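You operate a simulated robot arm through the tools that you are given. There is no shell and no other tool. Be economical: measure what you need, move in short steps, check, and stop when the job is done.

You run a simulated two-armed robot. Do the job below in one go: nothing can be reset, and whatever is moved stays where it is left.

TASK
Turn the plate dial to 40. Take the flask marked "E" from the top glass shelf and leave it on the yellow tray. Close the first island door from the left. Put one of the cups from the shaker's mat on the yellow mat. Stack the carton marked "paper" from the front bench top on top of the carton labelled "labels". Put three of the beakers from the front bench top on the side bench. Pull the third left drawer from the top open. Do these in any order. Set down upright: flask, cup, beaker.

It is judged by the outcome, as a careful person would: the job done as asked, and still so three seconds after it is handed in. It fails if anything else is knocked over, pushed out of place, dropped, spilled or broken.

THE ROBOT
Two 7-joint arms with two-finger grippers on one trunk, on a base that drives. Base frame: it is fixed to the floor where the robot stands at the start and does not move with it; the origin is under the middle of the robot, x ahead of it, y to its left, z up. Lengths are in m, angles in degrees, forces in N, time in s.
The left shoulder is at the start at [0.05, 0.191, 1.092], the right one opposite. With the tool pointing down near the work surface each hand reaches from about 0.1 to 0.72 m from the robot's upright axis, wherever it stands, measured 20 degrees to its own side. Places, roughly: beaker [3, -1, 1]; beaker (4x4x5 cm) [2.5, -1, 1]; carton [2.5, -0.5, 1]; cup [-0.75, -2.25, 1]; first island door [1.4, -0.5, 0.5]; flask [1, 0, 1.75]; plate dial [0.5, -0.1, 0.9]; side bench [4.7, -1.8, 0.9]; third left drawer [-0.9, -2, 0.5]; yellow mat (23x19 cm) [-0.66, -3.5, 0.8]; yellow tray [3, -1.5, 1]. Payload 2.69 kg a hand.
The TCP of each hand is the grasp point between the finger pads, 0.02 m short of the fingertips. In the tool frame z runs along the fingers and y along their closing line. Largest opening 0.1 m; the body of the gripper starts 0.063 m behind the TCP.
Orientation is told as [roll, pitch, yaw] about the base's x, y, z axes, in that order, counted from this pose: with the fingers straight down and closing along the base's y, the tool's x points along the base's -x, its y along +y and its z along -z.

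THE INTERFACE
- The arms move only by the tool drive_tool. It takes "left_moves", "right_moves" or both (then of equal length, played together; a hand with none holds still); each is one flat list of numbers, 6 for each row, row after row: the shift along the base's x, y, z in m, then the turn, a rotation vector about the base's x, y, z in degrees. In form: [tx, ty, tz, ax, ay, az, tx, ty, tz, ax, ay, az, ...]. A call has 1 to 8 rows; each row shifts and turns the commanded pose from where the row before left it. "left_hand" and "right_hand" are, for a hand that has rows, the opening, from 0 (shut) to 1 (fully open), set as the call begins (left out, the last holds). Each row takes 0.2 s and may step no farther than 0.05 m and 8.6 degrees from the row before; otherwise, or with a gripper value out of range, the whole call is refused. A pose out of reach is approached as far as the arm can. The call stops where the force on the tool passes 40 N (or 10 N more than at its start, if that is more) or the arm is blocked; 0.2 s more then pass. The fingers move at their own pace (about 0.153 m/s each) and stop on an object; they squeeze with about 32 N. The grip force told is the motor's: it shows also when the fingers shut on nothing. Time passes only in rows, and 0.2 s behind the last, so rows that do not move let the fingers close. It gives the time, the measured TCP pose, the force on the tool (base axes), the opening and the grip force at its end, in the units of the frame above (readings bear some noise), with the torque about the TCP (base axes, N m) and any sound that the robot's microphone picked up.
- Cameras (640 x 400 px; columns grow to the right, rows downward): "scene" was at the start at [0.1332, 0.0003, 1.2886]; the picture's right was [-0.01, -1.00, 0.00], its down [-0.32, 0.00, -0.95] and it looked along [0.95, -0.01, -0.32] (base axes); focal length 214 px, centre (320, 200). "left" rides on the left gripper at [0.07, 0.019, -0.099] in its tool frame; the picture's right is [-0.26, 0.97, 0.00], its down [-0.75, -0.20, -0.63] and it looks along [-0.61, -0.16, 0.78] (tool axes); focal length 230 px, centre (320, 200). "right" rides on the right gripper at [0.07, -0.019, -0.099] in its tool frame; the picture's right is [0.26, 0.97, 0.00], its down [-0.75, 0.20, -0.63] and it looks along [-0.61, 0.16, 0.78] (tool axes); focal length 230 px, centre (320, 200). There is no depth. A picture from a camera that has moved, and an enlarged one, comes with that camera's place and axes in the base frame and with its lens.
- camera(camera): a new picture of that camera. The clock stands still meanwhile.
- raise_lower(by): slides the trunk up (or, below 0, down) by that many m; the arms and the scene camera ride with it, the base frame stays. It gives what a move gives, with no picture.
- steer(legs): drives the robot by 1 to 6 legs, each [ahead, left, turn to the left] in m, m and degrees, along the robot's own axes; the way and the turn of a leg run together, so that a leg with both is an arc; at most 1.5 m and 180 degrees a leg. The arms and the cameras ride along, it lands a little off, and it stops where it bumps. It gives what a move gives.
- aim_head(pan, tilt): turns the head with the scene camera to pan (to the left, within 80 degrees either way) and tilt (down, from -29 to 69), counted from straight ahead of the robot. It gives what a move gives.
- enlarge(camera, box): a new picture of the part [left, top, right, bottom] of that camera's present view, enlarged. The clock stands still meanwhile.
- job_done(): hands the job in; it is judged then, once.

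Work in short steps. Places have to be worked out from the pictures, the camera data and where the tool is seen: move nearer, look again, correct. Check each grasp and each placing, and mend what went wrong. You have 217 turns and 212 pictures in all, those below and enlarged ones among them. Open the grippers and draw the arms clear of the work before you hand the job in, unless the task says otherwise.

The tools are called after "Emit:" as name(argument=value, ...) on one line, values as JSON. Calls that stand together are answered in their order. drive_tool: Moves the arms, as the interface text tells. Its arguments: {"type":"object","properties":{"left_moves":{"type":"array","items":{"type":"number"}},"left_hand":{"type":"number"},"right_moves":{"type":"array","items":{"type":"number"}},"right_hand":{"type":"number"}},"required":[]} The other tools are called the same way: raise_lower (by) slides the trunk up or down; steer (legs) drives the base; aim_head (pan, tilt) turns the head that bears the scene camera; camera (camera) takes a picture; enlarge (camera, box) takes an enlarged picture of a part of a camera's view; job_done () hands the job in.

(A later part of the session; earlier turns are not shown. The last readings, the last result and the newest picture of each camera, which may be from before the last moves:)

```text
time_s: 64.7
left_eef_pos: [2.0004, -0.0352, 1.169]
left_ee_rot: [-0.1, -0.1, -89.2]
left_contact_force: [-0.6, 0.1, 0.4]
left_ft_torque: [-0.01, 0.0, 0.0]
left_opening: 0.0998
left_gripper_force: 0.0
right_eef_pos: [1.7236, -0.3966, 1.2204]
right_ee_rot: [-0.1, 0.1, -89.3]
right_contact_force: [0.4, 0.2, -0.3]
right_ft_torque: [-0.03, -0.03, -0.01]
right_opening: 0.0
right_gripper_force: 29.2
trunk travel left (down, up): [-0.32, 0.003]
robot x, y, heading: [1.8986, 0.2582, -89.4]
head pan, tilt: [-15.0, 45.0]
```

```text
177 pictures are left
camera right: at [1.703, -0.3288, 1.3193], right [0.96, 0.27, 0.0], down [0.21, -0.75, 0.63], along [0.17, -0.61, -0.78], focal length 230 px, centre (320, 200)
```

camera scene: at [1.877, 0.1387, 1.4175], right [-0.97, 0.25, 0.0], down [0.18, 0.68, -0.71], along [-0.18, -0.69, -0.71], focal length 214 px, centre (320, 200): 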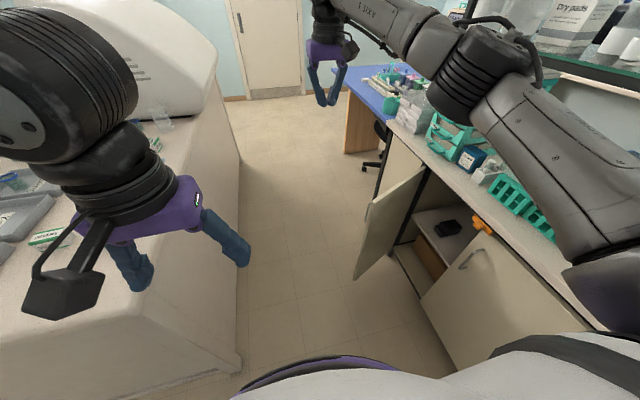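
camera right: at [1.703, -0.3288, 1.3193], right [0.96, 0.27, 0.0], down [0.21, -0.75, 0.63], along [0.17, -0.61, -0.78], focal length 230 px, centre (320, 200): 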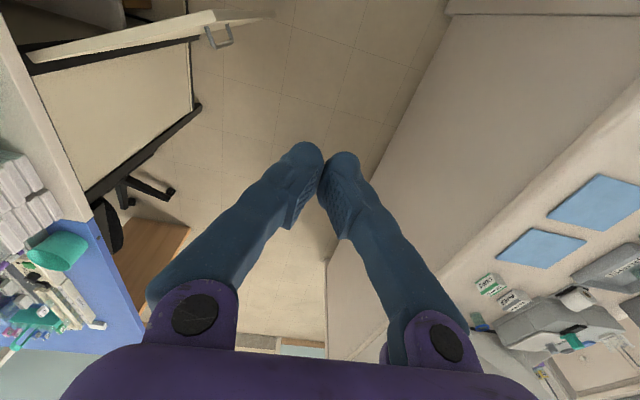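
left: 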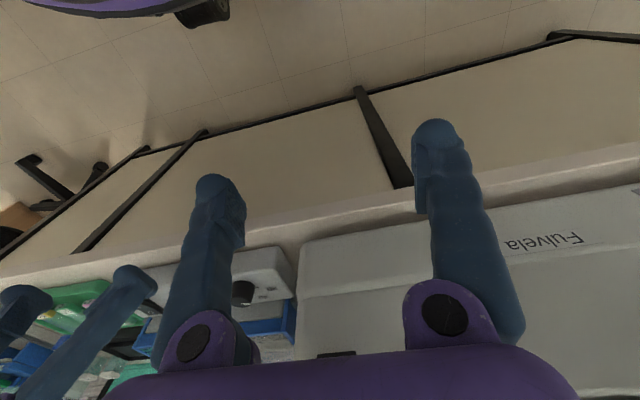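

The door: hinge ≈(1.21,-0.53), free edge ≈(1.52,-0.39), top ≈0.82; counter edge x≈1.25. I move the base to about (1.8, 0.1), then lower the trunk slightly and tilt the right fingers toward the island.

Emit:
steer(legs=[[0.15, -0.08, 0]])

Emit:
raise_lower(by=-0.1)

Emit:
drive_tool(right_moves=[0.0, 0.0, -0.02, 0, 8, 0, 0, 0, -0.03, 0, 8, 0, 0, 0, -0.04, 0, 8, 0, 0, 0, -0.04, 0, 8, 0, 0, 0, -0.04, 0, 8, 0])

Emit:
camera(camera="scene")

Emit:
camera(camera="right")

```text
time_s: 66.1
left_eef_pos: [1.9218, -0.1839, 1.1709]
left_ee_rot: [-0.1, 0.0, -89.3]
left_contact_force: [-0.2, -0.3, 0.2]
left_ft_torque: [0.02, -0.01, 0.0]
left_opening: 0.0997
left_gripper_force: 0.1
right_eef_pos: [1.6442, -0.5442, 1.221]
right_ee_rot: [0.0, 0.0, -89.3]
right_contact_force: [-1.0, 0.8, 0.4]
right_ft_torque: [0.0, -0.02, -0.02]
right_opening: 0.0001
right_gripper_force: 29.7
trunk travel left (down, up): [-0.32, 0.003]
robot x, y, heading: [1.8202, 0.1063, -89.4]
head pan, tilt: [-15.0, 45.0]
```

```text
time_s: 67.4
left_eef_pos: [1.9222, -0.1834, 1.0712]
left_ee_rot: [0.0, -0.1, -89.3]
left_contact_force: [0.8, 1.1, -0.1]
left_ft_torque: [0.01, 0.01, 0.01]
left_opening: 0.1001
left_gripper_force: 0.0
right_eef_pos: [1.6447, -0.5443, 1.1195]
right_ee_rot: [0.0, -0.1, -89.3]
right_contact_force: [0.4, 0.6, 0.2]
right_ft_torque: [0.01, -0.03, 0.02]
right_opening: 0.0001
right_gripper_force: 29.9
trunk travel left (down, up): [-0.22, 0.103]
robot x, y, heading: [1.8233, 0.1107, -89.4]
head pan, tilt: [-15.0, 45.0]
```

```text
time_s: 68.6
left_eef_pos: [1.9231, -0.1835, 1.0697]
left_ee_rot: [-0.1, 0.0, -89.3]
left_contact_force: [-0.3, 0.2, 0.7]
left_ft_torque: [0.02, 0.03, 0.01]
left_opening: 0.1001
left_gripper_force: 0.1
right_eef_pos: [1.6452, -0.5456, 0.9495]
right_ee_rot: [-40.2, 0.5, -89.6]
right_contact_force: [0.1, -0.1, -0.8]
right_ft_torque: [0.04, -0.01, 0.0]
right_opening: 0.0002
right_gripper_force: 29.3
trunk travel left (down, up): [-0.22, 0.103]
robot x, y, heading: [1.8192, 0.109, -89.4]
head pan, tilt: [-15.0, 45.0]
```

```text
176 pictures are left
camera scene: at [1.8, -0.01, 1.3175], right [-0.97, 0.25, 0.0], down [0.17, 0.69, -0.71], along [-0.18, -0.68, -0.71], focal length 214 px, centre (320, 200)
```

scene: 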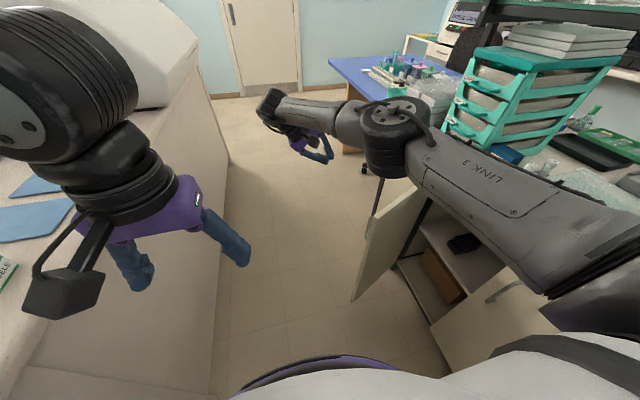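

```text
175 pictures are left
camera right: at [1.6931, -0.4776, 1.0384], right [0.74, 0.27, -0.62], down [0.57, -0.75, 0.35], along [-0.37, -0.61, -0.7], focal length 230 px, centre (320, 200)
```

right: 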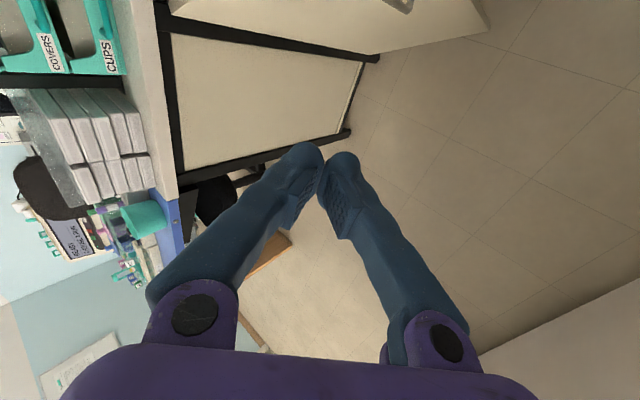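

Door outer face confirmed. I lower the hand beside its outer face to z≈0.73.

Emit:
drive_tool(right_moves=[-0.01, 0, -0.045, 0, 0, 0, -0.01, 0, -0.045, 0, 0, 0, -0.01, 0, -0.045, 0, 0, 0, -0.01, 0, -0.045, 0, 0, 0, 0, 0, -0.04, 0, 0, 0])

Emit:
camera(camera="right")

Emit:
camera(camera="scene")

```text
time_s: 69.8
left_eef_pos: [1.9218, -0.1832, 1.0705]
left_ee_rot: [-0.1, -0.1, -89.3]
left_contact_force: [0.1, -0.2, -0.3]
left_ft_torque: [0.0, -0.03, 0.02]
left_opening: 0.0998
left_gripper_force: 0.0
right_eef_pos: [1.5956, -0.5176, 0.7425]
right_ee_rot: [-40.0, 0.3, -89.4]
right_contact_force: [0.5, -0.3, 1.2]
right_ft_torque: [0.0, -0.04, 0.0]
right_opening: 0.0
right_gripper_force: 29.6
right hand out of reach, approached as far as the arm can: row 3, 4, 5
trunk travel left (down, up): [-0.22, 0.103]
robot x, y, heading: [1.82, 0.105, -89.5]
head pan, tilt: [-15.0, 45.0]
```

```text
174 pictures are left
camera right: at [1.6443, -0.4494, 0.8314], right [0.74, 0.27, -0.62], down [0.57, -0.75, 0.35], along [-0.37, -0.61, -0.7], focal length 230 px, centre (320, 200)
```

right: 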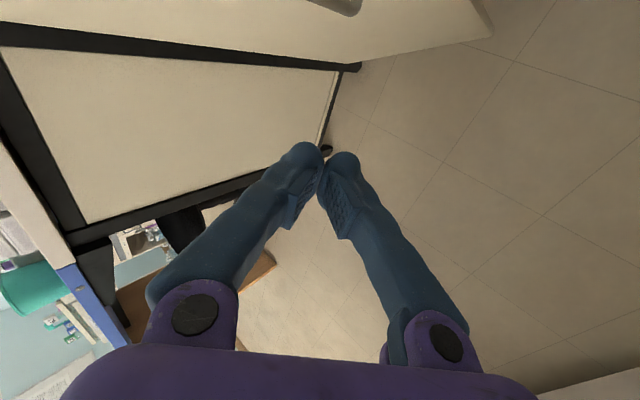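

```text
173 pictures are left
camera scene: at [1.7995, -0.0095, 1.3175], right [-0.97, 0.25, 0.0], down [0.18, 0.69, -0.71], along [-0.18, -0.68, -0.71], focal length 214 px, centre (320, 200)
```

scene: 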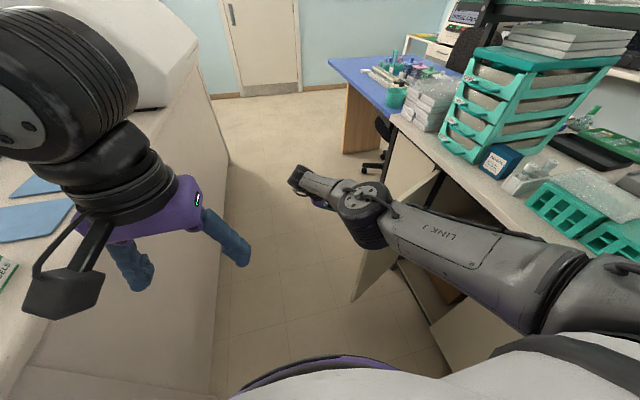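

The hand is on the outer side of the door. I sweep it toward -x/+y to swing the door.

Emit:
drive_tool(right_moves=[-0.035, 0.03, 0, 0, 0, 0, -0.035, 0.03, 0, 0, 0, 0, -0.035, 0.03, 0, 0, 0, 0, -0.035, 0.03, 0, 0, 0, 0, -0.035, 0.03, 0, 0, 0, 0])

Emit:
camera(camera="scene")

Emit:
camera(camera="right")

```text
time_s: 71.0
left_eef_pos: [1.9209, -0.1839, 1.0698]
left_ee_rot: [-0.1, -0.1, -89.3]
left_contact_force: [-0.2, 0.4, -0.8]
left_ft_torque: [0.0, -0.01, 0.0]
left_opening: 0.0997
left_gripper_force: 0.0
right_eef_pos: [1.5952, -0.5171, 0.743]
right_ee_rot: [-40.0, 0.5, -89.5]
right_contact_force: [-0.3, -0.3, 0.3]
right_ft_torque: [-0.01, -0.01, 0.01]
right_opening: 0.0
right_gripper_force: 29.9
right hand out of reach, approached as far as the arm can: row 1, 2, 3, 4, 5
trunk travel left (down, up): [-0.22, 0.103]
robot x, y, heading: [1.8219, 0.1036, -89.5]
head pan, tilt: [-15.0, 45.0]
```

```text
172 pictures are left
camera scene: at [1.7993, -0.0095, 1.3175], right [-0.97, 0.25, 0.0], down [0.18, 0.69, -0.71], along [-0.18, -0.69, -0.71], focal length 214 px, centre (320, 200)
```

scene: 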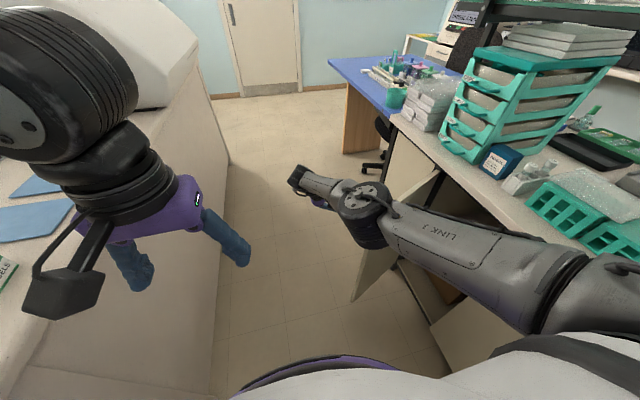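

```text
171 pictures are left
camera right: at [1.6443, -0.4494, 0.8318], right [0.74, 0.27, -0.62], down [0.57, -0.75, 0.35], along [-0.37, -0.61, -0.7], focal length 230 px, centre (320, 200)
```

right: 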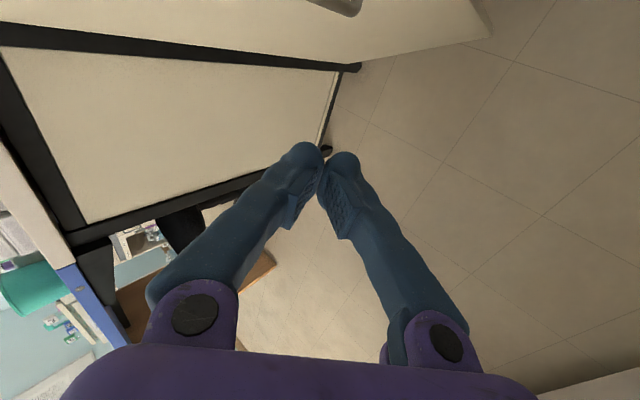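

The arm can't shift there, so I swing the door by turning the base clockwise, which sweeps the hand along the needed arc.

Emit:
steer(legs=[[0, 0, -14]])

Emit:
camera(camera="scene")

Emit:
camera(camera="right")

```text
time_s: 72.3
left_eef_pos: [1.8494, -0.1986, 1.0697]
left_ee_rot: [-0.1, -0.1, -103.2]
left_contact_force: [0.1, 0.4, 0.6]
left_ft_torque: [0.02, -0.02, -0.01]
left_opening: 0.1003
left_gripper_force: 0.1
right_eef_pos: [1.4519, -0.4462, 0.7442]
right_ee_rot: [-40.0, 0.4, -103.4]
right_contact_force: [-0.8, 0.1, 0.3]
right_ft_torque: [0.0, 0.03, -0.01]
right_opening: 0.0002
right_gripper_force: 30.1
trunk travel left (down, up): [-0.22, 0.103]
robot x, y, heading: [1.82, 0.1075, -103.2]
head pan, tilt: [-15.0, 45.0]
```

```text
170 pictures are left
camera scene: at [1.7711, -0.0012, 1.3175], right [-0.88, 0.47, 0.0], down [0.34, 0.62, -0.71], along [-0.33, -0.62, -0.71], focal length 214 px, centre (320, 200)
```

scene: 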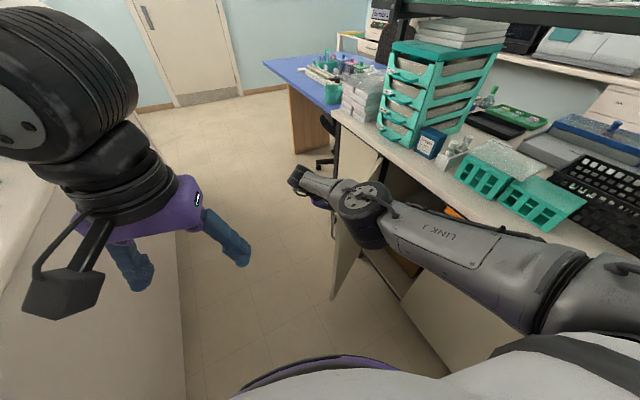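

```text
169 pictures are left
camera right: at [1.5159, -0.3912, 0.8316], right [0.78, 0.08, -0.62], down [0.37, -0.86, 0.35], along [-0.5, -0.5, -0.7], focal length 230 px, centre (320, 200)
```

right: 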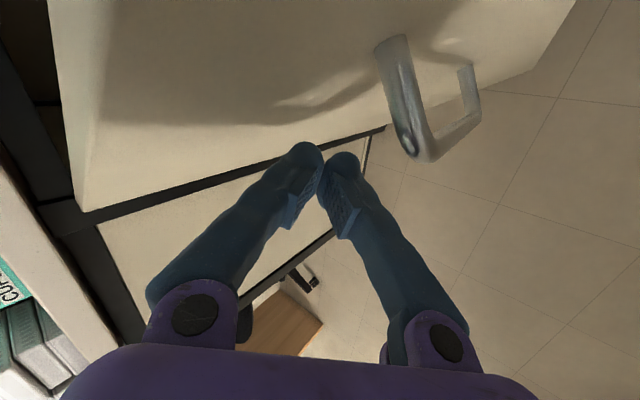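

Nearly touching the outer face. I continue turning.

Emit:
steer(legs=[[0, 0, -14]])

Emit:
camera(camera="scene")

Emit:
camera(camera="right")

```text
time_s: 73.5
left_eef_pos: [1.7751, -0.199, 1.0703]
left_ee_rot: [-0.1, 0.0, -117.2]
left_contact_force: [0.9, -0.2, 0.1]
left_ft_torque: [-0.03, 0.0, -0.01]
left_opening: 0.1001
left_gripper_force: 0.0
right_eef_pos: [1.3307, -0.3412, 0.743]
right_ee_rot: [-40.0, 0.4, -117.2]
right_contact_force: [0.3, 0.1, 0.0]
right_ft_torque: [0.02, 0.0, -0.01]
right_opening: 0.0001
right_gripper_force: 29.6
trunk travel left (down, up): [-0.22, 0.103]
robot x, y, heading: [1.8177, 0.1067, -116.9]
head pan, tilt: [-15.0, 45.0]
```

```text
168 pictures are left
camera scene: at [1.746, 0.0135, 1.3175], right [-0.74, 0.67, 0.0], down [0.47, 0.52, -0.71], along [-0.47, -0.52, -0.71], focal length 214 px, centre (320, 200)
```

scene: 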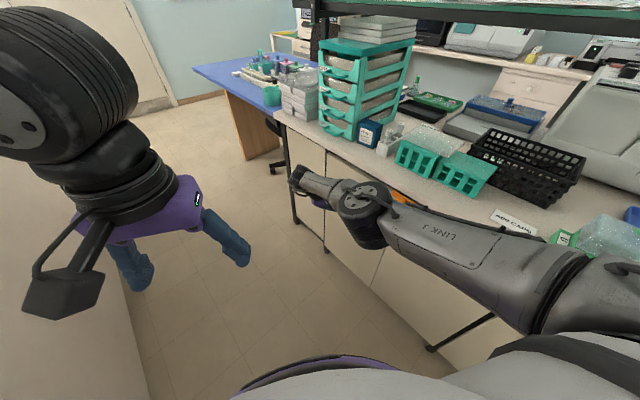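

```text
167 pictures are left
camera right: at [1.4057, -0.3041, 0.8316], right [0.78, -0.11, -0.62], down [0.15, -0.92, 0.35], along [-0.61, -0.37, -0.7], focal length 230 px, centre (320, 200)
```

right: 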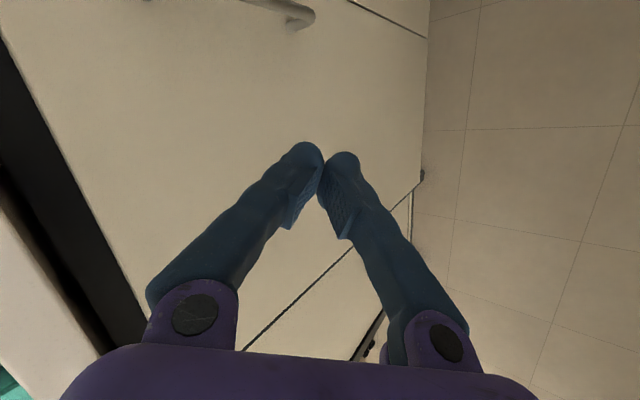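

The door is almost shut. A few more degrees to press it home.

Emit:
steer(legs=[[0, 0, -6]])

Emit:
camera(camera="right")

Emit:
enlarge(camera="scene", box=[230, 120, 550, 320])

```text
time_s: 74.4
left_eef_pos: [1.743, -0.1912, 1.0707]
left_ee_rot: [-0.1, -0.1, -123.1]
left_contact_force: [0.3, 0.5, 0.4]
left_ft_torque: [0.02, 0.0, -0.01]
left_opening: 0.0999
left_gripper_force: 0.2
right_eef_pos: [1.2862, -0.2883, 0.7434]
right_ee_rot: [-40.0, 0.4, -123.0]
right_contact_force: [0.2, 0.0, -0.1]
right_ft_torque: [-0.02, 0.02, -0.02]
right_opening: 0.0002
right_gripper_force: 29.7
trunk travel left (down, up): [-0.22, 0.103]
robot x, y, heading: [1.8225, 0.1084, -122.9]
head pan, tilt: [-15.0, 45.0]
```

```text
166 pictures are left
camera right: at [1.3655, -0.2592, 0.8316], right [0.76, -0.19, -0.62], down [0.06, -0.94, 0.35], along [-0.64, -0.3, -0.7], focal length 230 px, centre (320, 200)
```

right: 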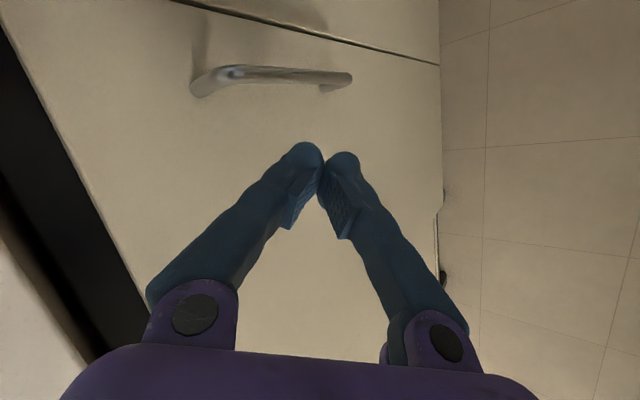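

```text
2.00 times, centred on (390, 220) of scene
camera zoom: at [1.7364, 0.0216, 1.3175], right [-0.67, 0.74, 0.0], down [0.53, 0.47, -0.71], along [-0.53, -0.47, -0.71], focal length 429 px, centre (180, 160)
```

zoom: 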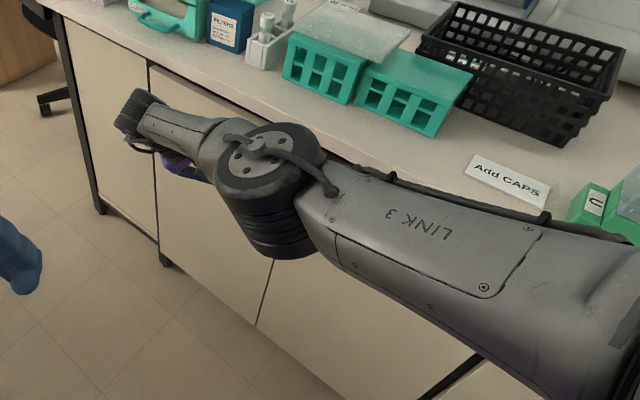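

The door looks flush. I turn back, and check the gap from a clear view.

Emit:
steer(legs=[[0, 0, 20]])

Emit:
camera(camera="right")

Emit:
camera(camera="scene")

```text
time_s: 75.9
left_eef_pos: [1.8488, -0.1991, 1.0701]
left_ee_rot: [-0.1, -0.2, -103.1]
left_contact_force: [-0.3, 0.5, -0.2]
left_ft_torque: [0.02, 0.01, 0.0]
left_opening: 0.1002
left_gripper_force: 0.0
right_eef_pos: [1.4532, -0.4457, 0.7422]
right_ee_rot: [-40.0, 0.4, -103.4]
right_contact_force: [-0.4, -0.2, -0.7]
right_ft_torque: [0.0, -0.04, 0.0]
right_opening: 0.0
right_gripper_force: 29.2
trunk travel left (down, up): [-0.22, 0.103]
robot x, y, heading: [1.8189, 0.11, -103.6]
head pan, tilt: [-15.0, 45.0]
```

```text
164 pictures are left
camera right: at [1.5169, -0.3914, 0.8318], right [0.78, 0.09, -0.62], down [0.37, -0.86, 0.35], along [-0.5, -0.5, -0.7], focal length 230 px, centre (320, 200)
```

right: 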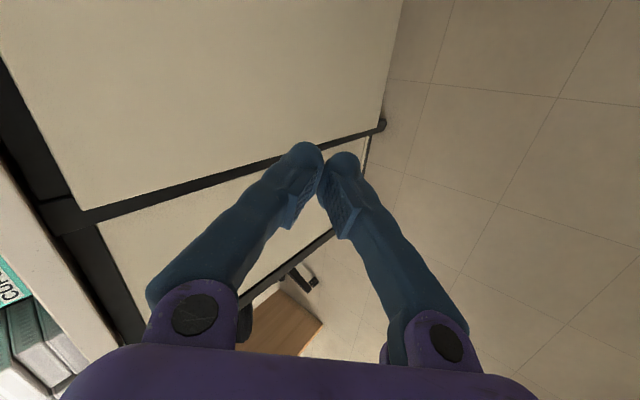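

```text
163 pictures are left
camera scene: at [1.7718, -0.0013, 1.3175], right [-0.88, 0.47, 0.0], down [0.33, 0.62, -0.71], along [-0.33, -0.62, -0.71], focal length 214 px, centre (320, 200)
```

scene: 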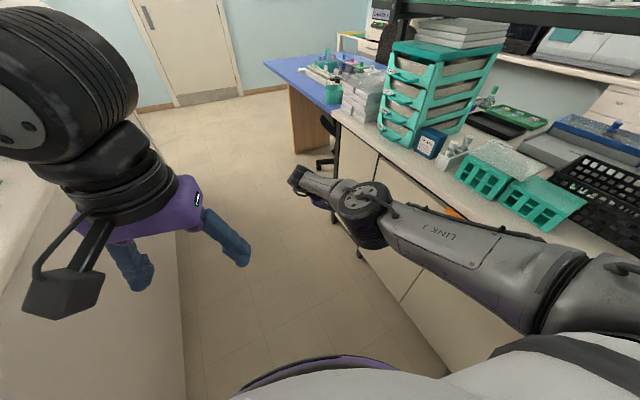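

Door closed. I raise the right hand back up and undo the tilt.

Emit:
drive_tool(right_moves=[0, 0.0, 0.045, 0, 0, 0, 0, 0.01, 0.045, 0, 0, 0, 0, 0.02, 0.045, 0, 0, 0, 0, 0.04, 0.03, -1.94, -7.76, 0, 0, 0.04, 0.03, -1.94, -7.76, 0, 0, 0.04, 0.03, -1.94, -7.76, 0, 0, 0.04, 0.03, -1.94, -7.76, 0, 0, 0.04, 0, -1.94, -7.76, 0])

Emit:
raise_lower(by=0.1)

Emit:
camera(camera="scene")

```text
time_s: 77.7
left_eef_pos: [1.849, -0.2003, 1.0705]
left_ee_rot: [0.0, 0.0, -103.1]
left_contact_force: [0.4, 0.4, -0.1]
left_ft_torque: [-0.06, 0.01, -0.01]
left_opening: 0.1
left_gripper_force: 0.0
right_eef_pos: [1.6502, -0.5116, 0.9142]
right_ee_rot: [-8.7, -0.2, -103.1]
right_contact_force: [-0.9, -0.4, -0.2]
right_ft_torque: [0.01, 0.01, 0.0]
right_opening: 0.0
right_gripper_force: 29.1
right hand out of reach, approached as far as the arm can: row 1, 2, 3, 4, 5, 6, 7, 8
trunk travel left (down, up): [-0.22, 0.103]
robot x, y, heading: [1.8192, 0.1058, -103.5]
head pan, tilt: [-15.0, 45.0]
```

```text
time_s: 79.0
left_eef_pos: [1.8487, -0.1997, 1.1699]
left_ee_rot: [-0.1, -0.2, -103.1]
left_contact_force: [-0.6, 0.8, 0.4]
left_ft_torque: [0.01, -0.01, -0.04]
left_opening: 0.0999
left_gripper_force: 0.0
right_eef_pos: [1.6498, -0.5116, 1.014]
right_ee_rot: [-8.8, -0.2, -103.2]
right_contact_force: [0.5, 0.1, -1.0]
right_ft_torque: [0.02, -0.01, 0.02]
right_opening: 0.0
right_gripper_force: 29.8
trunk travel left (down, up): [-0.32, 0.003]
robot x, y, heading: [1.8202, 0.106, -103.2]
head pan, tilt: [-15.0, 45.0]
```

```text
162 pictures are left
camera scene: at [1.7715, -0.0015, 1.4174], right [-0.88, 0.47, 0.0], down [0.33, 0.62, -0.71], along [-0.33, -0.62, -0.71], focal length 214 px, centre (320, 200)
```

scene: 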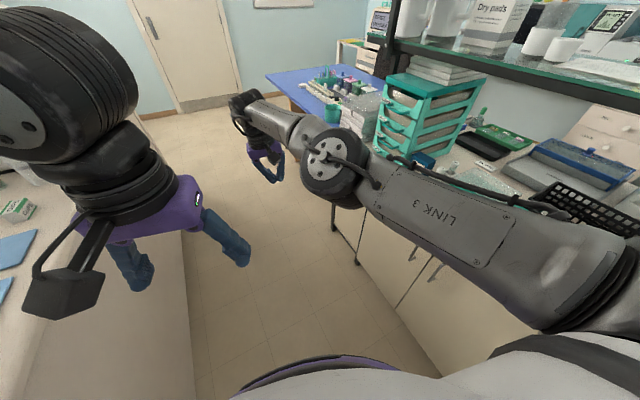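

The right hand is slightly off the commanded path; I bring it back toward the body in small steps.

Emit:
drive_tool(right_moves=[0.0, 0.04, 0.02, 0, 0, 0, 0.0, 0.04, 0.02, 0, 0, 0, 0, 0.04, 0.02, 0, 0, 0])

```text
time_s: 79.8
left_eef_pos: [1.8481, -0.1994, 1.1713]
left_ee_rot: [-0.1, -0.1, -103.1]
left_contact_force: [-0.4, -0.2, 0.6]
left_ft_torque: [-0.01, 0.02, 0.03]
left_opening: 0.0998
left_gripper_force: 0.0
right_eef_pos: [1.6509, -0.5121, 1.0183]
right_ee_rot: [-8.8, 0.0, -103.3]
right_contact_force: [-0.1, 0.3, 0.3]
right_ft_torque: [0.0, 0.0, -0.02]
right_opening: 0.0
right_gripper_force: 29.5
right hand out of reach, approached as far as the arm can: row 1, 2, 3
trunk travel left (down, up): [-0.32, 0.003]
robot x, y, heading: [1.8161, 0.1093, -103.1]
head pan, tilt: [-15.0, 45.0]
```

I probe another direction (toward +x and up).

Emit:
drive_tool(right_moves=[0.04, 0.0, 0.0, 0, 0, 0, 0.04, 0.0, 0.0, 0, 0, 0])

```text
time_s: 80.5
left_eef_pos: [1.8493, -0.1994, 1.1702]
left_ee_rot: [-0.1, -0.2, -103.1]
left_contact_force: [0.1, 0.7, 0.4]
left_ft_torque: [-0.01, -0.01, 0.01]
left_opening: 0.1001
left_gripper_force: 0.0
right_eef_pos: [1.7165, -0.4913, 1.0188]
right_ee_rot: [-8.9, -0.1, -103.2]
right_contact_force: [-0.1, 0.8, -0.1]
right_ft_torque: [0.0, -0.01, 0.01]
right_opening: 0.0
right_gripper_force: 28.9
right hand out of reach, approached as far as the arm can: row 1, 2
trunk travel left (down, up): [-0.32, 0.003]
robot x, y, heading: [1.8177, 0.1081, -103.4]
head pan, tilt: [-15.0, 45.0]
```

It follows +x. I continue that way.

Emit:
drive_tool(right_moves=[0.04, 0.0, 0.0, 0, 0, 0, 0.04, 0.0, 0.0, 0, 0, 0, 0.04, 0.0, 0.0, 0, 0, 0, 0.04, 0.0, 0.0, 0, 0, 0])

Emit:
camera(camera="scene")

```text
time_s: 81.5
left_eef_pos: [1.8496, -0.1997, 1.1704]
left_ee_rot: [-0.1, 0.0, -103.2]
left_contact_force: [0.6, 0.2, 0.6]
left_ft_torque: [-0.03, 0.0, 0.01]
left_opening: 0.1001
left_gripper_force: 0.1
right_eef_pos: [1.7964, -0.4417, 1.0125]
right_ee_rot: [-8.8, -0.1, -103.4]
right_contact_force: [0.6, -0.2, 0.3]
right_ft_torque: [-0.04, 0.02, 0.02]
right_opening: 0.0
right_gripper_force: 29.5
right hand out of reach, approached as far as the arm can: row 1, 2, 3, 4
trunk travel left (down, up): [-0.32, 0.003]
robot x, y, heading: [1.8184, 0.1038, -103.2]
head pan, tilt: [-15.0, 45.0]
```

```text
161 pictures are left
camera scene: at [1.7725, -0.0004, 1.4176], right [-0.88, 0.47, 0.0], down [0.33, 0.62, -0.71], along [-0.33, -0.62, -0.71], focal length 214 px, centre (320, 200)
```

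scene: 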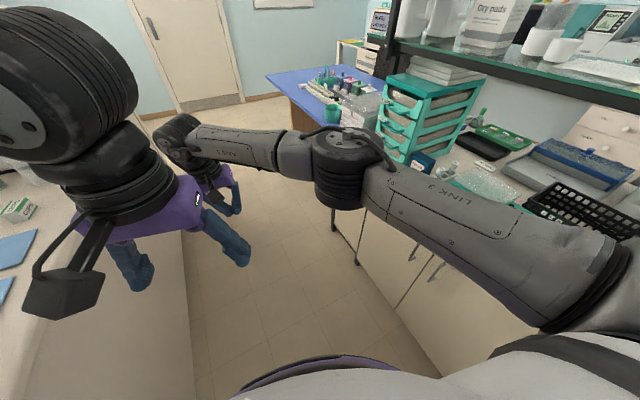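

Careful of the left hand. I try straight up.

Emit:
drive_tool(right_moves=[0, 0.0, 0.04, 0, 0, 0, 0.0, 0.0, 0.04, 0, 0, 0, 0.0, 0.0, 0.04, 0, 0, 0])

```text
time_s: 82.2
left_eef_pos: [1.8492, -0.1989, 1.1705]
left_ee_rot: [-0.2, -0.2, -103.1]
left_contact_force: [0.0, -0.1, 0.2]
left_ft_torque: [-0.01, 0.04, 0.0]
left_opening: 0.1
left_gripper_force: 0.1
right_eef_pos: [1.7947, -0.4428, 1.1323]
right_ee_rot: [-8.8, -0.1, -103.3]
right_contact_force: [0.4, 0.0, 0.8]
right_ft_torque: [-0.02, -0.02, 0.05]
right_opening: 0.0
right_gripper_force: 29.8
trunk travel left (down, up): [-0.32, 0.003]
robot x, y, heading: [1.818, 0.1076, -102.9]
head pan, tilt: [-15.0, 45.0]
```

Now it tracks exactly. I undo the residual tilt and move it back beside the body.

Emit:
drive_tool(right_moves=[-0.03, 0.0, 0.03, -2.0, -8.2, 0, -0.03, 0.04, 0.03, 0, 0, 0, -0.03, 0.04, 0.03, 0, 0, 0, -0.03, 0.04, 0.0, 0, 0, 0], right_hand=0.6)

```text
refused: row 2 steps farther than a row can; nothing moved
```

Emit:
drive_tool(right_moves=[-0.03, 0.0, 0.03, -2.0, -8.2, 0, -0.03, 0.03, 0.02, 0, 0, 0, -0.03, 0.03, 0.02, 0, 0, 0, -0.02, 0.04, 0.02, 0, 0, 0, -0.02, 0.04, 0.0, 0, 0, 0], right_hand=0.6)

```text
time_s: 83.5
left_eef_pos: [1.8486, -0.199, 1.1698]
left_ee_rot: [0.0, -0.1, -103.0]
left_contact_force: [0.3, 1.2, 0.2]
left_ft_torque: [-0.03, 0.0, 0.0]
left_opening: 0.1
left_gripper_force: 0.0
right_eef_pos: [1.6644, -0.3026, 1.2211]
right_ee_rot: [-0.4, -0.2, -103.4]
right_contact_force: [-1.0, -0.6, 0.0]
right_ft_torque: [0.01, 0.02, -0.02]
right_opening: 0.06
right_gripper_force: 0.1
trunk travel left (down, up): [-0.32, 0.003]
robot x, y, heading: [1.8174, 0.1079, -103.2]
head pan, tilt: [-15.0, 45.0]
```

Now for flask E: I back into open space, turn to face the island (-x), keeping elbows clear.

Emit:
steer(legs=[[-0.48, 0.09, 0], [0, 0, -77]])

Emit:
drive_tool(left_moves=[0.0, 0, 0.045, 0, 8, 0, 0.0, 0, 0.045, 0, 8, 0, 0.0, 0, 0.045, 0, 8, 0, 0, 0, 0.045, 0, 8, 0, 0, 0, 0.045, 0, 8, 0, 0, 0, 0.045, 0, 8, 0, 0, 0, 0.045, 0, 8, 0, 0, 0, 0.045, 0, 4, 0], left_hand=0.6)

```text
time_s: 89.6
left_eef_pos: [1.7258, 0.4517, 1.1715]
left_ee_rot: [-0.1, -0.1, -179.7]
left_contact_force: [-0.4, 0.5, -1.1]
left_ft_torque: [-0.03, 0.03, -0.02]
left_opening: 0.1001
left_gripper_force: 0.1
right_eef_pos: [1.5803, 0.6064, 1.2213]
right_ee_rot: [-0.4, -0.1, -179.9]
right_contact_force: [-0.3, 0.3, 0.0]
right_ft_torque: [-0.01, -0.02, 0.01]
right_opening: 0.06
right_gripper_force: 0.1
trunk travel left (down, up): [-0.32, 0.003]
robot x, y, heading: [2.016, 0.5561, -180.0]
head pan, tilt: [-15.0, 45.0]
```

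```text
time_s: 91.4
left_eef_pos: [1.7261, 0.4503, 1.531]
left_ee_rot: [-0.4, -60.1, -179.5]
left_contact_force: [0.6, 0.4, 0.4]
left_ft_torque: [0.03, 0.0, 0.02]
left_opening: 0.0597
left_gripper_force: 0.0
right_eef_pos: [1.5827, 0.6068, 1.2211]
right_ee_rot: [-0.3, -0.2, -180.0]
right_contact_force: [-0.1, -0.6, -0.7]
right_ft_torque: [0.04, 0.02, 0.01]
right_opening: 0.06
right_gripper_force: 0.0
trunk travel left (down, up): [-0.32, 0.003]
robot x, y, heading: [2.019, 0.5495, -179.9]
head pan, tilt: [-15.0, 45.0]
```

I raise the left hand to neck height and draw the right hand back, so the approach is safe.

Emit:
drive_tool(left_moves=[0.0, -0.02, 0.045, 0, 0, 0, 0.0, -0.02, 0.045, 0, 0, 0, 0.0, -0.02, 0.045, 0, 0, 0], right_moves=[0.045, 0.02, 0, 0, 0, 0, 0.045, 0.02, 0, 0, 0, 0, 0.045, 0.02, 0, 0, 0, 0])

Emit:
steer(legs=[[0, 0.25, 0], [0.2, 0, 0]])

Emit:
aim_head(pan=15, tilt=-12)

Emit:
camera(camera="scene")

Emit:
camera(camera="left")

```text
time_s: 92.2
left_eef_pos: [1.7265, 0.3919, 1.6663]
left_ee_rot: [-0.4, -60.2, -179.7]
left_contact_force: [0.8, 0.4, 0.2]
left_ft_torque: [-0.02, 0.04, 0.01]
left_opening: 0.0598
left_gripper_force: 0.2
right_eef_pos: [1.7187, 0.6672, 1.2207]
right_ee_rot: [-0.4, -0.2, -180.0]
right_contact_force: [0.1, 0.9, 0.6]
right_ft_torque: [-0.02, 0.04, 0.02]
right_opening: 0.0598
right_gripper_force: 0.1
trunk travel left (down, up): [-0.32, 0.003]
robot x, y, heading: [2.0165, 0.5504, -179.7]
head pan, tilt: [-15.0, 45.0]
```

```text
time_s: 96.2
left_eef_pos: [1.5288, 0.1406, 1.6652]
left_ee_rot: [-0.5, -60.1, -179.3]
left_contact_force: [-0.4, -0.3, -0.1]
left_ft_torque: [0.02, -0.04, -0.01]
left_opening: 0.0597
left_gripper_force: 0.1
right_eef_pos: [1.5194, 0.4169, 1.2209]
right_ee_rot: [-0.3, -0.1, -179.8]
right_contact_force: [-0.3, 0.7, -0.2]
right_ft_torque: [0.01, 0.0, 0.02]
right_opening: 0.0599
right_gripper_force: 0.0
trunk travel left (down, up): [-0.32, 0.003]
robot x, y, heading: [1.8187, 0.3031, -179.7]
head pan, tilt: [-15.0, 45.0]
```

```text
time_s: 97.5
left_eef_pos: [1.5285, 0.1415, 1.666]
left_ee_rot: [-0.6, -60.1, -179.3]
left_contact_force: [0.3, 0.3, 0.0]
left_ft_torque: [-0.02, -0.02, 0.01]
left_opening: 0.0599
left_gripper_force: 0.1
right_eef_pos: [1.5186, 0.4165, 1.2212]
right_ee_rot: [-0.3, 0.0, -179.8]
right_contact_force: [0.9, 0.5, 0.2]
right_ft_torque: [0.01, 0.0, 0.02]
right_opening: 0.06
right_gripper_force: 0.1
trunk travel left (down, up): [-0.32, 0.003]
robot x, y, heading: [1.8208, 0.3051, -179.8]
head pan, tilt: [15.0, -12.0]
```

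```text
160 pictures are left
camera scene: at [1.6994, 0.2823, 1.5065], right [-0.26, 0.96, 0.0], down [-0.2, -0.05, -0.98], along [-0.94, -0.26, 0.21], focal length 214 px, centre (320, 200)
```

scene: 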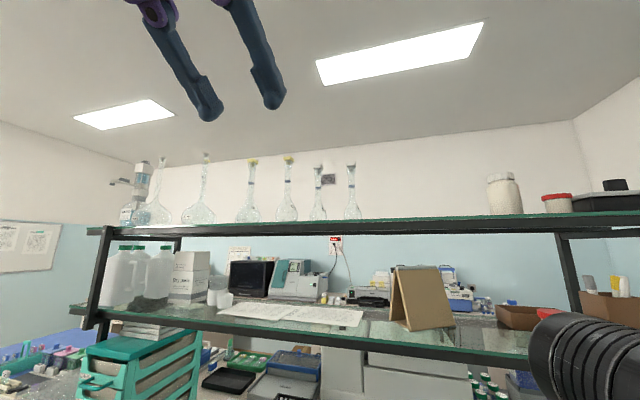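

```text
159 pictures are left
camera left: at [1.6494, 0.1225, 1.6558], right [-0.13, -0.97, 0.22], down [0.17, 0.2, 0.97], along [-0.98, 0.16, 0.14], focal length 230 px, centre (320, 200)
```

left: 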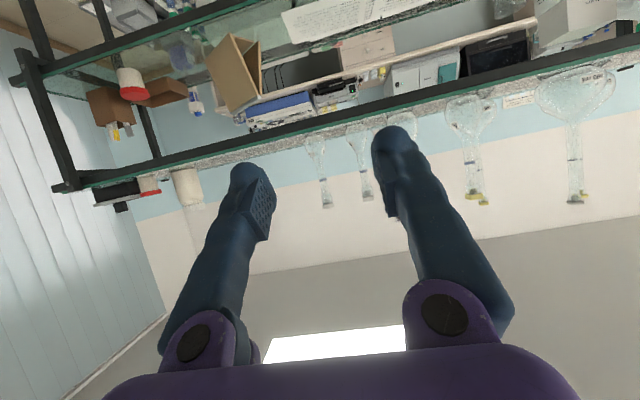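

I zoom both views to fix E's neck precisely.

Emit:
enlarge(camera="scene", box=[260, 140, 380, 230])

Emit:
enlarge(camera="left", box=[280, 100, 440, 220])

```text
4.44 times, centred on (320, 185) of scene
camera zoom: at [1.6994, 0.2823, 1.5065], right [-0.26, 0.96, 0.0], down [-0.2, -0.05, -0.98], along [-0.94, -0.26, 0.21], focal length 953 px, centre (320, 267)
```

zoom: 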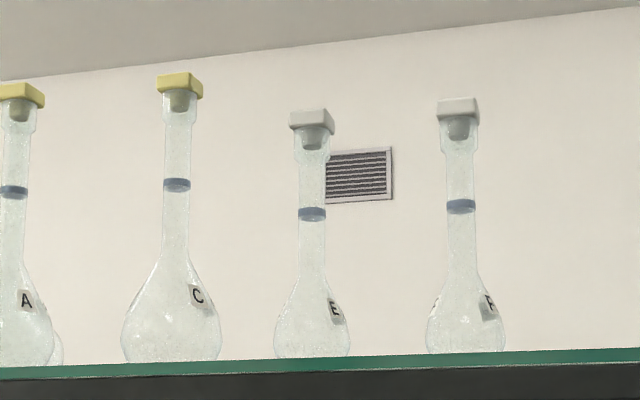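

```text
3.33 times, centred on (360, 160) of left
camera zoom: at [1.6494, 0.1225, 1.6558], right [-0.13, -0.97, 0.22], down [0.17, 0.2, 0.97], along [-0.98, 0.16, 0.14], focal length 767 px, centre (187, 333)
```

zoom: 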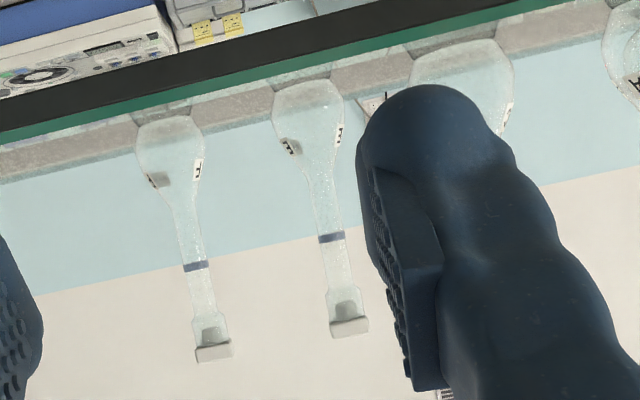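

E's neck ring is at (1.051, 0.096, 1.691). I drive 0.12 closer, then align the left hand short of the shelf.

Emit:
steer(legs=[[0.12, 0, 0]])

Emit:
drive_tool(left_moves=[-0.04, -0.015, 0.008, 0, 0, 0, -0.04, -0.015, 0.008, 0, 0, 0, -0.04, -0.015, 0.008, 0, 0, 0, -0.04, 0, 0, 0, 0, 0])

Emit:
camera(camera="left")

Emit:
camera(camera="scene")

```text
time_s: 98.7
left_eef_pos: [1.4091, 0.1401, 1.6652]
left_ee_rot: [-0.6, -60.1, -179.4]
left_contact_force: [-0.2, 0.2, -0.1]
left_ft_torque: [0.0, 0.01, -0.01]
left_opening: 0.0598
left_gripper_force: 0.0
right_eef_pos: [1.3992, 0.4167, 1.22]
right_ee_rot: [-0.3, -0.2, -179.8]
right_contact_force: [0.7, -0.5, 0.7]
right_ft_torque: [0.01, 0.02, -0.02]
right_opening: 0.0601
right_gripper_force: 0.1
trunk travel left (down, up): [-0.32, 0.003]
robot x, y, heading: [1.6983, 0.3007, -179.8]
head pan, tilt: [15.0, -12.0]
```

```text
time_s: 99.7
left_eef_pos: [1.2453, 0.0974, 1.6881]
left_ee_rot: [-0.4, -60.0, -179.5]
left_contact_force: [0.1, 0.0, 0.9]
left_ft_torque: [0.0, -0.01, 0.01]
left_opening: 0.0601
left_gripper_force: 0.1
right_eef_pos: [1.3987, 0.4176, 1.2204]
right_ee_rot: [-0.3, -0.1, -179.8]
right_contact_force: [0.2, 0.1, -0.2]
right_ft_torque: [-0.06, -0.03, 0.02]
right_opening: 0.0601
right_gripper_force: 0.1
trunk travel left (down, up): [-0.32, 0.003]
robot x, y, heading: [1.7037, 0.3007, -179.6]
head pan, tilt: [15.0, -12.0]
```

```text
156 pictures are left
camera left: at [1.3671, 0.0784, 1.6793], right [-0.13, -0.97, 0.22], down [0.17, 0.2, 0.97], along [-0.98, 0.16, 0.14], focal length 230 px, centre (320, 200)
```

left: 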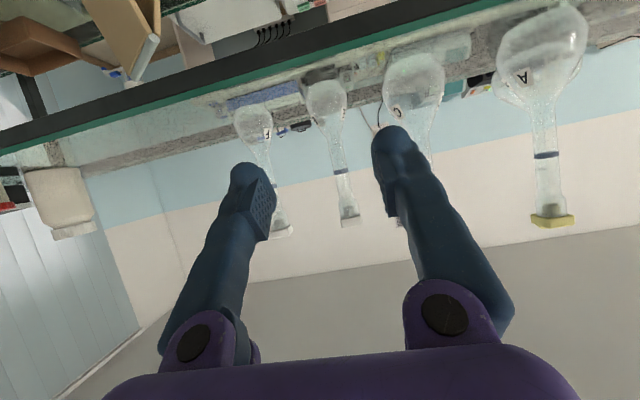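

```text
155 pictures are left
camera scene: at [1.5779, 0.2825, 1.5064], right [-0.26, 0.96, 0.0], down [-0.2, -0.06, -0.98], along [-0.94, -0.26, 0.21], focal length 214 px, centre (320, 200)
```

scene: 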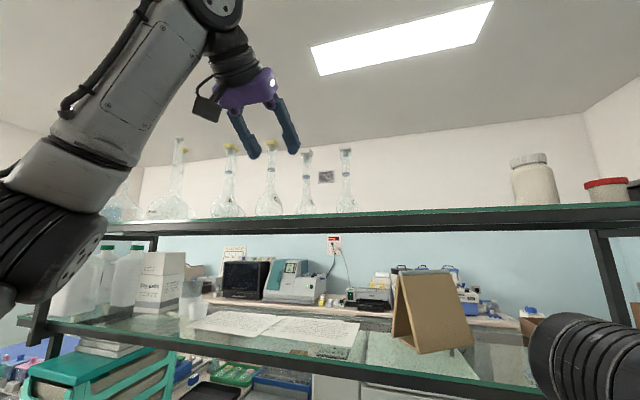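

Aligned. I advance to just short of the neck.

Emit:
drive_tool(left_moves=[-0.04, 0, 0, 0, 0, 0, -0.04, 0, 0, 0, 0, 0, -0.04, 0, 0, 0, 0, 0])

Emit:
camera(camera="left")

Emit:
enlarge(camera="scene", box=[200, 110, 400, 230])

```text
time_s: 100.5
left_eef_pos: [1.1282, 0.0978, 1.6892]
left_ee_rot: [-0.4, -60.1, -179.5]
left_contact_force: [0.0, 0.0, 0.3]
left_ft_torque: [0.02, 0.04, 0.05]
left_opening: 0.06
left_gripper_force: 0.1
right_eef_pos: [1.3989, 0.4158, 1.221]
right_ee_rot: [-0.4, -0.1, -179.7]
right_contact_force: [-0.5, 0.6, 0.0]
right_ft_torque: [-0.02, 0.03, -0.01]
right_opening: 0.06
right_gripper_force: 0.0
trunk travel left (down, up): [-0.32, 0.003]
robot x, y, heading: [1.6981, 0.3014, -179.6]
head pan, tilt: [15.0, -12.0]
```

```text
154 pictures are left
camera left: at [1.2487, 0.0787, 1.6796], right [-0.13, -0.97, 0.22], down [0.17, 0.2, 0.97], along [-0.98, 0.16, 0.14], focal length 230 px, centre (320, 200)
```

left: 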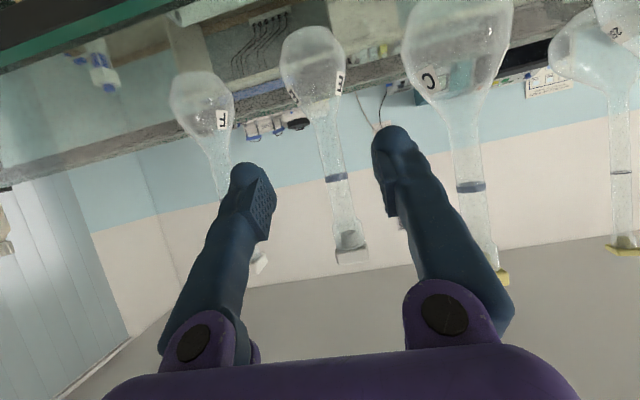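

```text
3.20 times, centred on (300, 170) of scene
camera zoom: at [1.579, 0.2825, 1.5065], right [-0.26, 0.96, 0.0], down [-0.2, -0.06, -0.98], along [-0.94, -0.26, 0.21], focal length 686 px, centre (384, 296)
```

zoom: 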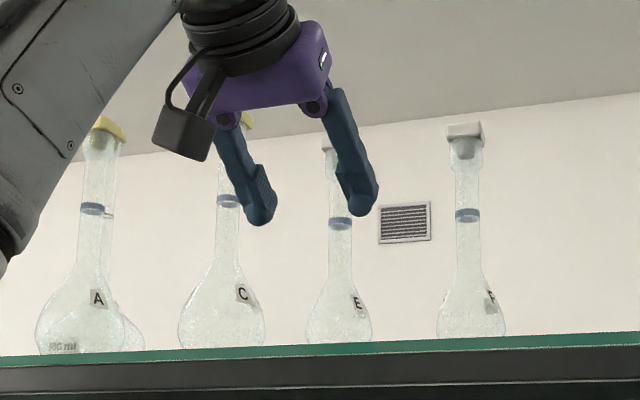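

Neck lies midway between the fingers. I advance the last 77 mm and close.

Emit:
drive_tool(left_moves=[-0.04, -0.002, 0, 0, 0, 0, -0.036, -0.002, 0, 0, 0, 0])

Emit:
camera(camera="left")

Emit:
drive_tool(left_moves=[0, 0, 0, 0, 0, 0, 0, 0, 0, 0, 0, 0, 0, 0, 0, 0, 0, 0], left_hand=0)

Emit:
camera(camera="left")

```text
time_s: 101.1
left_eef_pos: [1.082, 0.0886, 1.6782]
left_ee_rot: [-0.7, -60.0, -179.3]
left_contact_force: [-0.6, -0.2, -0.7]
left_ft_torque: [0.08, 0.01, -0.05]
left_opening: 0.0603
left_gripper_force: 0.1
left hand out of reach, approached as far as the arm can: row 1, 2
right_eef_pos: [1.3999, 0.4157, 1.2217]
right_ee_rot: [-0.4, -0.1, -179.7]
right_contact_force: [-0.4, -0.3, 0.5]
right_ft_torque: [0.0, -0.03, -0.02]
right_opening: 0.0602
right_gripper_force: 0.0
trunk travel left (down, up): [-0.32, 0.003]
robot x, y, heading: [1.6977, 0.3042, -179.6]
head pan, tilt: [15.0, -12.0]
```

```text
152 pictures are left
camera left: at [1.2033, 0.0696, 1.6678], right [-0.13, -0.97, 0.22], down [0.17, 0.2, 0.97], along [-0.98, 0.16, 0.14], focal length 230 px, centre (320, 200)
```

left: 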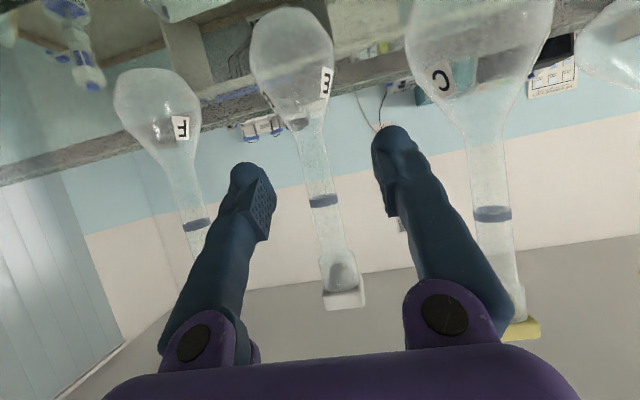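

```text
time_s: 101.9
left_eef_pos: [1.0842, 0.0913, 1.6796]
left_ee_rot: [-0.6, -60.1, -179.4]
left_contact_force: [0.5, 0.0, 0.0]
left_ft_torque: [0.0, 0.01, 0.03]
left_opening: 0.0
left_gripper_force: 29.6
right_eef_pos: [1.4004, 0.4169, 1.2211]
right_ee_rot: [-0.3, -0.2, -179.7]
right_contact_force: [-0.2, 0.4, -0.4]
right_ft_torque: [-0.01, 0.01, 0.0]
right_opening: 0.06
right_gripper_force: 0.0
trunk travel left (down, up): [-0.32, 0.003]
robot x, y, heading: [1.6991, 0.3048, -179.7]
head pan, tilt: [15.0, -12.0]
```

```text
151 pictures are left
camera left: at [1.2047, 0.072, 1.6687], right [-0.13, -0.97, 0.22], down [0.17, 0.2, 0.97], along [-0.98, 0.16, 0.14], focal length 230 px, centre (320, 200)
```

left: 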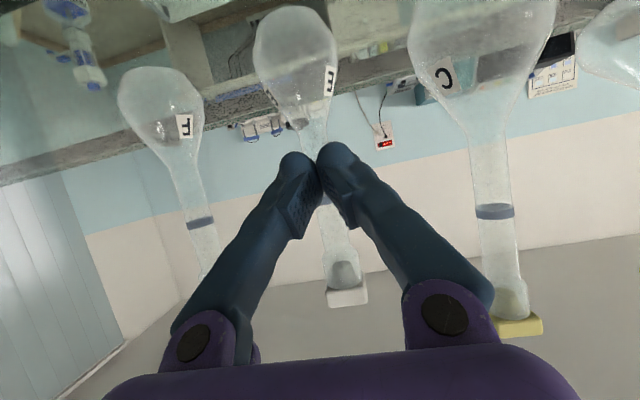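

The reach ran out 3 cm short. I reopen and creep the base forward 3.5 cm.

Emit:
drive_tool(left_moves=[0, 0, 0, 0, 0, 0, 0, 0, 0, 0, 0, 0], left_hand=0.6)

Emit:
steer(legs=[[0.035, 0, 0]])

Emit:
camera(camera="left")

```text
time_s: 102.5
left_eef_pos: [1.0831, 0.0907, 1.6792]
left_ee_rot: [-0.6, -60.1, -179.3]
left_contact_force: [-0.2, -1.1, -0.1]
left_ft_torque: [0.01, -0.02, 0.02]
left_opening: 0.06
left_gripper_force: 0.2
right_eef_pos: [1.3994, 0.4163, 1.221]
right_ee_rot: [-0.3, -0.2, -179.8]
right_contact_force: [-0.7, -0.1, 0.3]
right_ft_torque: [0.05, -0.03, 0.0]
right_opening: 0.0598
right_gripper_force: 0.0
trunk travel left (down, up): [-0.32, 0.003]
robot x, y, heading: [1.7012, 0.3024, -179.7]
head pan, tilt: [15.0, -12.0]
```

```text
time_s: 103.4
left_eef_pos: [1.0509, 0.0909, 1.6793]
left_ee_rot: [-0.6, -60.2, -179.3]
left_contact_force: [0.6, 0.2, 0.4]
left_ft_torque: [0.02, -0.02, 0.01]
left_opening: 0.06
left_gripper_force: 0.1
right_eef_pos: [1.3651, 0.416, 1.2219]
right_ee_rot: [-0.3, -0.1, -179.7]
right_contact_force: [-0.1, 0.1, -0.1]
right_ft_torque: [0.0, 0.01, -0.02]
right_opening: 0.0599
right_gripper_force: 0.1
trunk travel left (down, up): [-0.32, 0.003]
robot x, y, heading: [1.6667, 0.3047, -179.5]
head pan, tilt: [15.0, -12.0]
```

```text
150 pictures are left
camera left: at [1.1716, 0.0715, 1.6696], right [-0.13, -0.97, 0.22], down [0.17, 0.2, 0.97], along [-0.98, 0.16, 0.14], focal length 230 px, centre (320, 200)
```

left: 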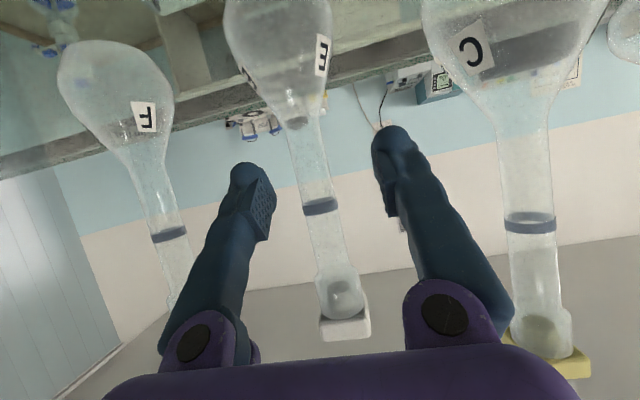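

The neck is at the grasp point. Closing.

Emit:
drive_tool(left_moves=[0, 0, 0, 0, 0, 0, 0, 0, 0, 0, 0, 0, 0, 0, 0, 0, 0, 0], left_hand=0)

Emit:
camera(camera="left")

```text
time_s: 104.2
left_eef_pos: [1.05, 0.0907, 1.6787]
left_ee_rot: [-0.5, -60.2, -179.4]
left_contact_force: [-0.4, 0.8, -1.1]
left_ft_torque: [-0.01, -0.03, 0.0]
left_opening: 0.018
left_gripper_force: 31.7
right_eef_pos: [1.3643, 0.4164, 1.2209]
right_ee_rot: [-0.4, -0.2, -179.8]
right_contact_force: [0.0, 0.2, 0.0]
right_ft_torque: [0.0, 0.02, 0.0]
right_opening: 0.06
right_gripper_force: 0.0
trunk travel left (down, up): [-0.32, 0.003]
robot x, y, heading: [1.6669, 0.3046, -179.3]
head pan, tilt: [15.0, -12.0]
```

```text
149 pictures are left
camera left: at [1.1704, 0.0715, 1.6689], right [-0.13, -0.97, 0.22], down [0.17, 0.2, 0.97], along [-0.98, 0.16, 0.14], focal length 230 px, centre (320, 200)
```

left: 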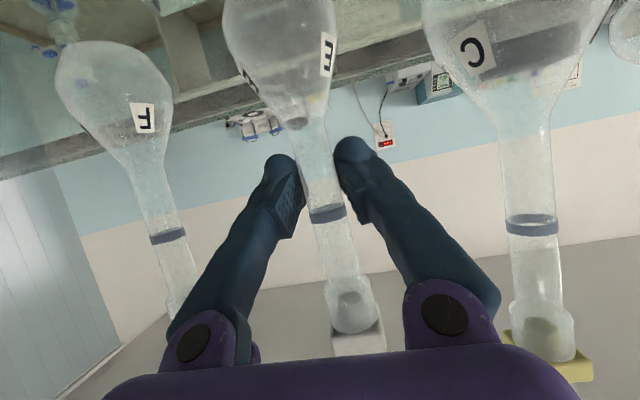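

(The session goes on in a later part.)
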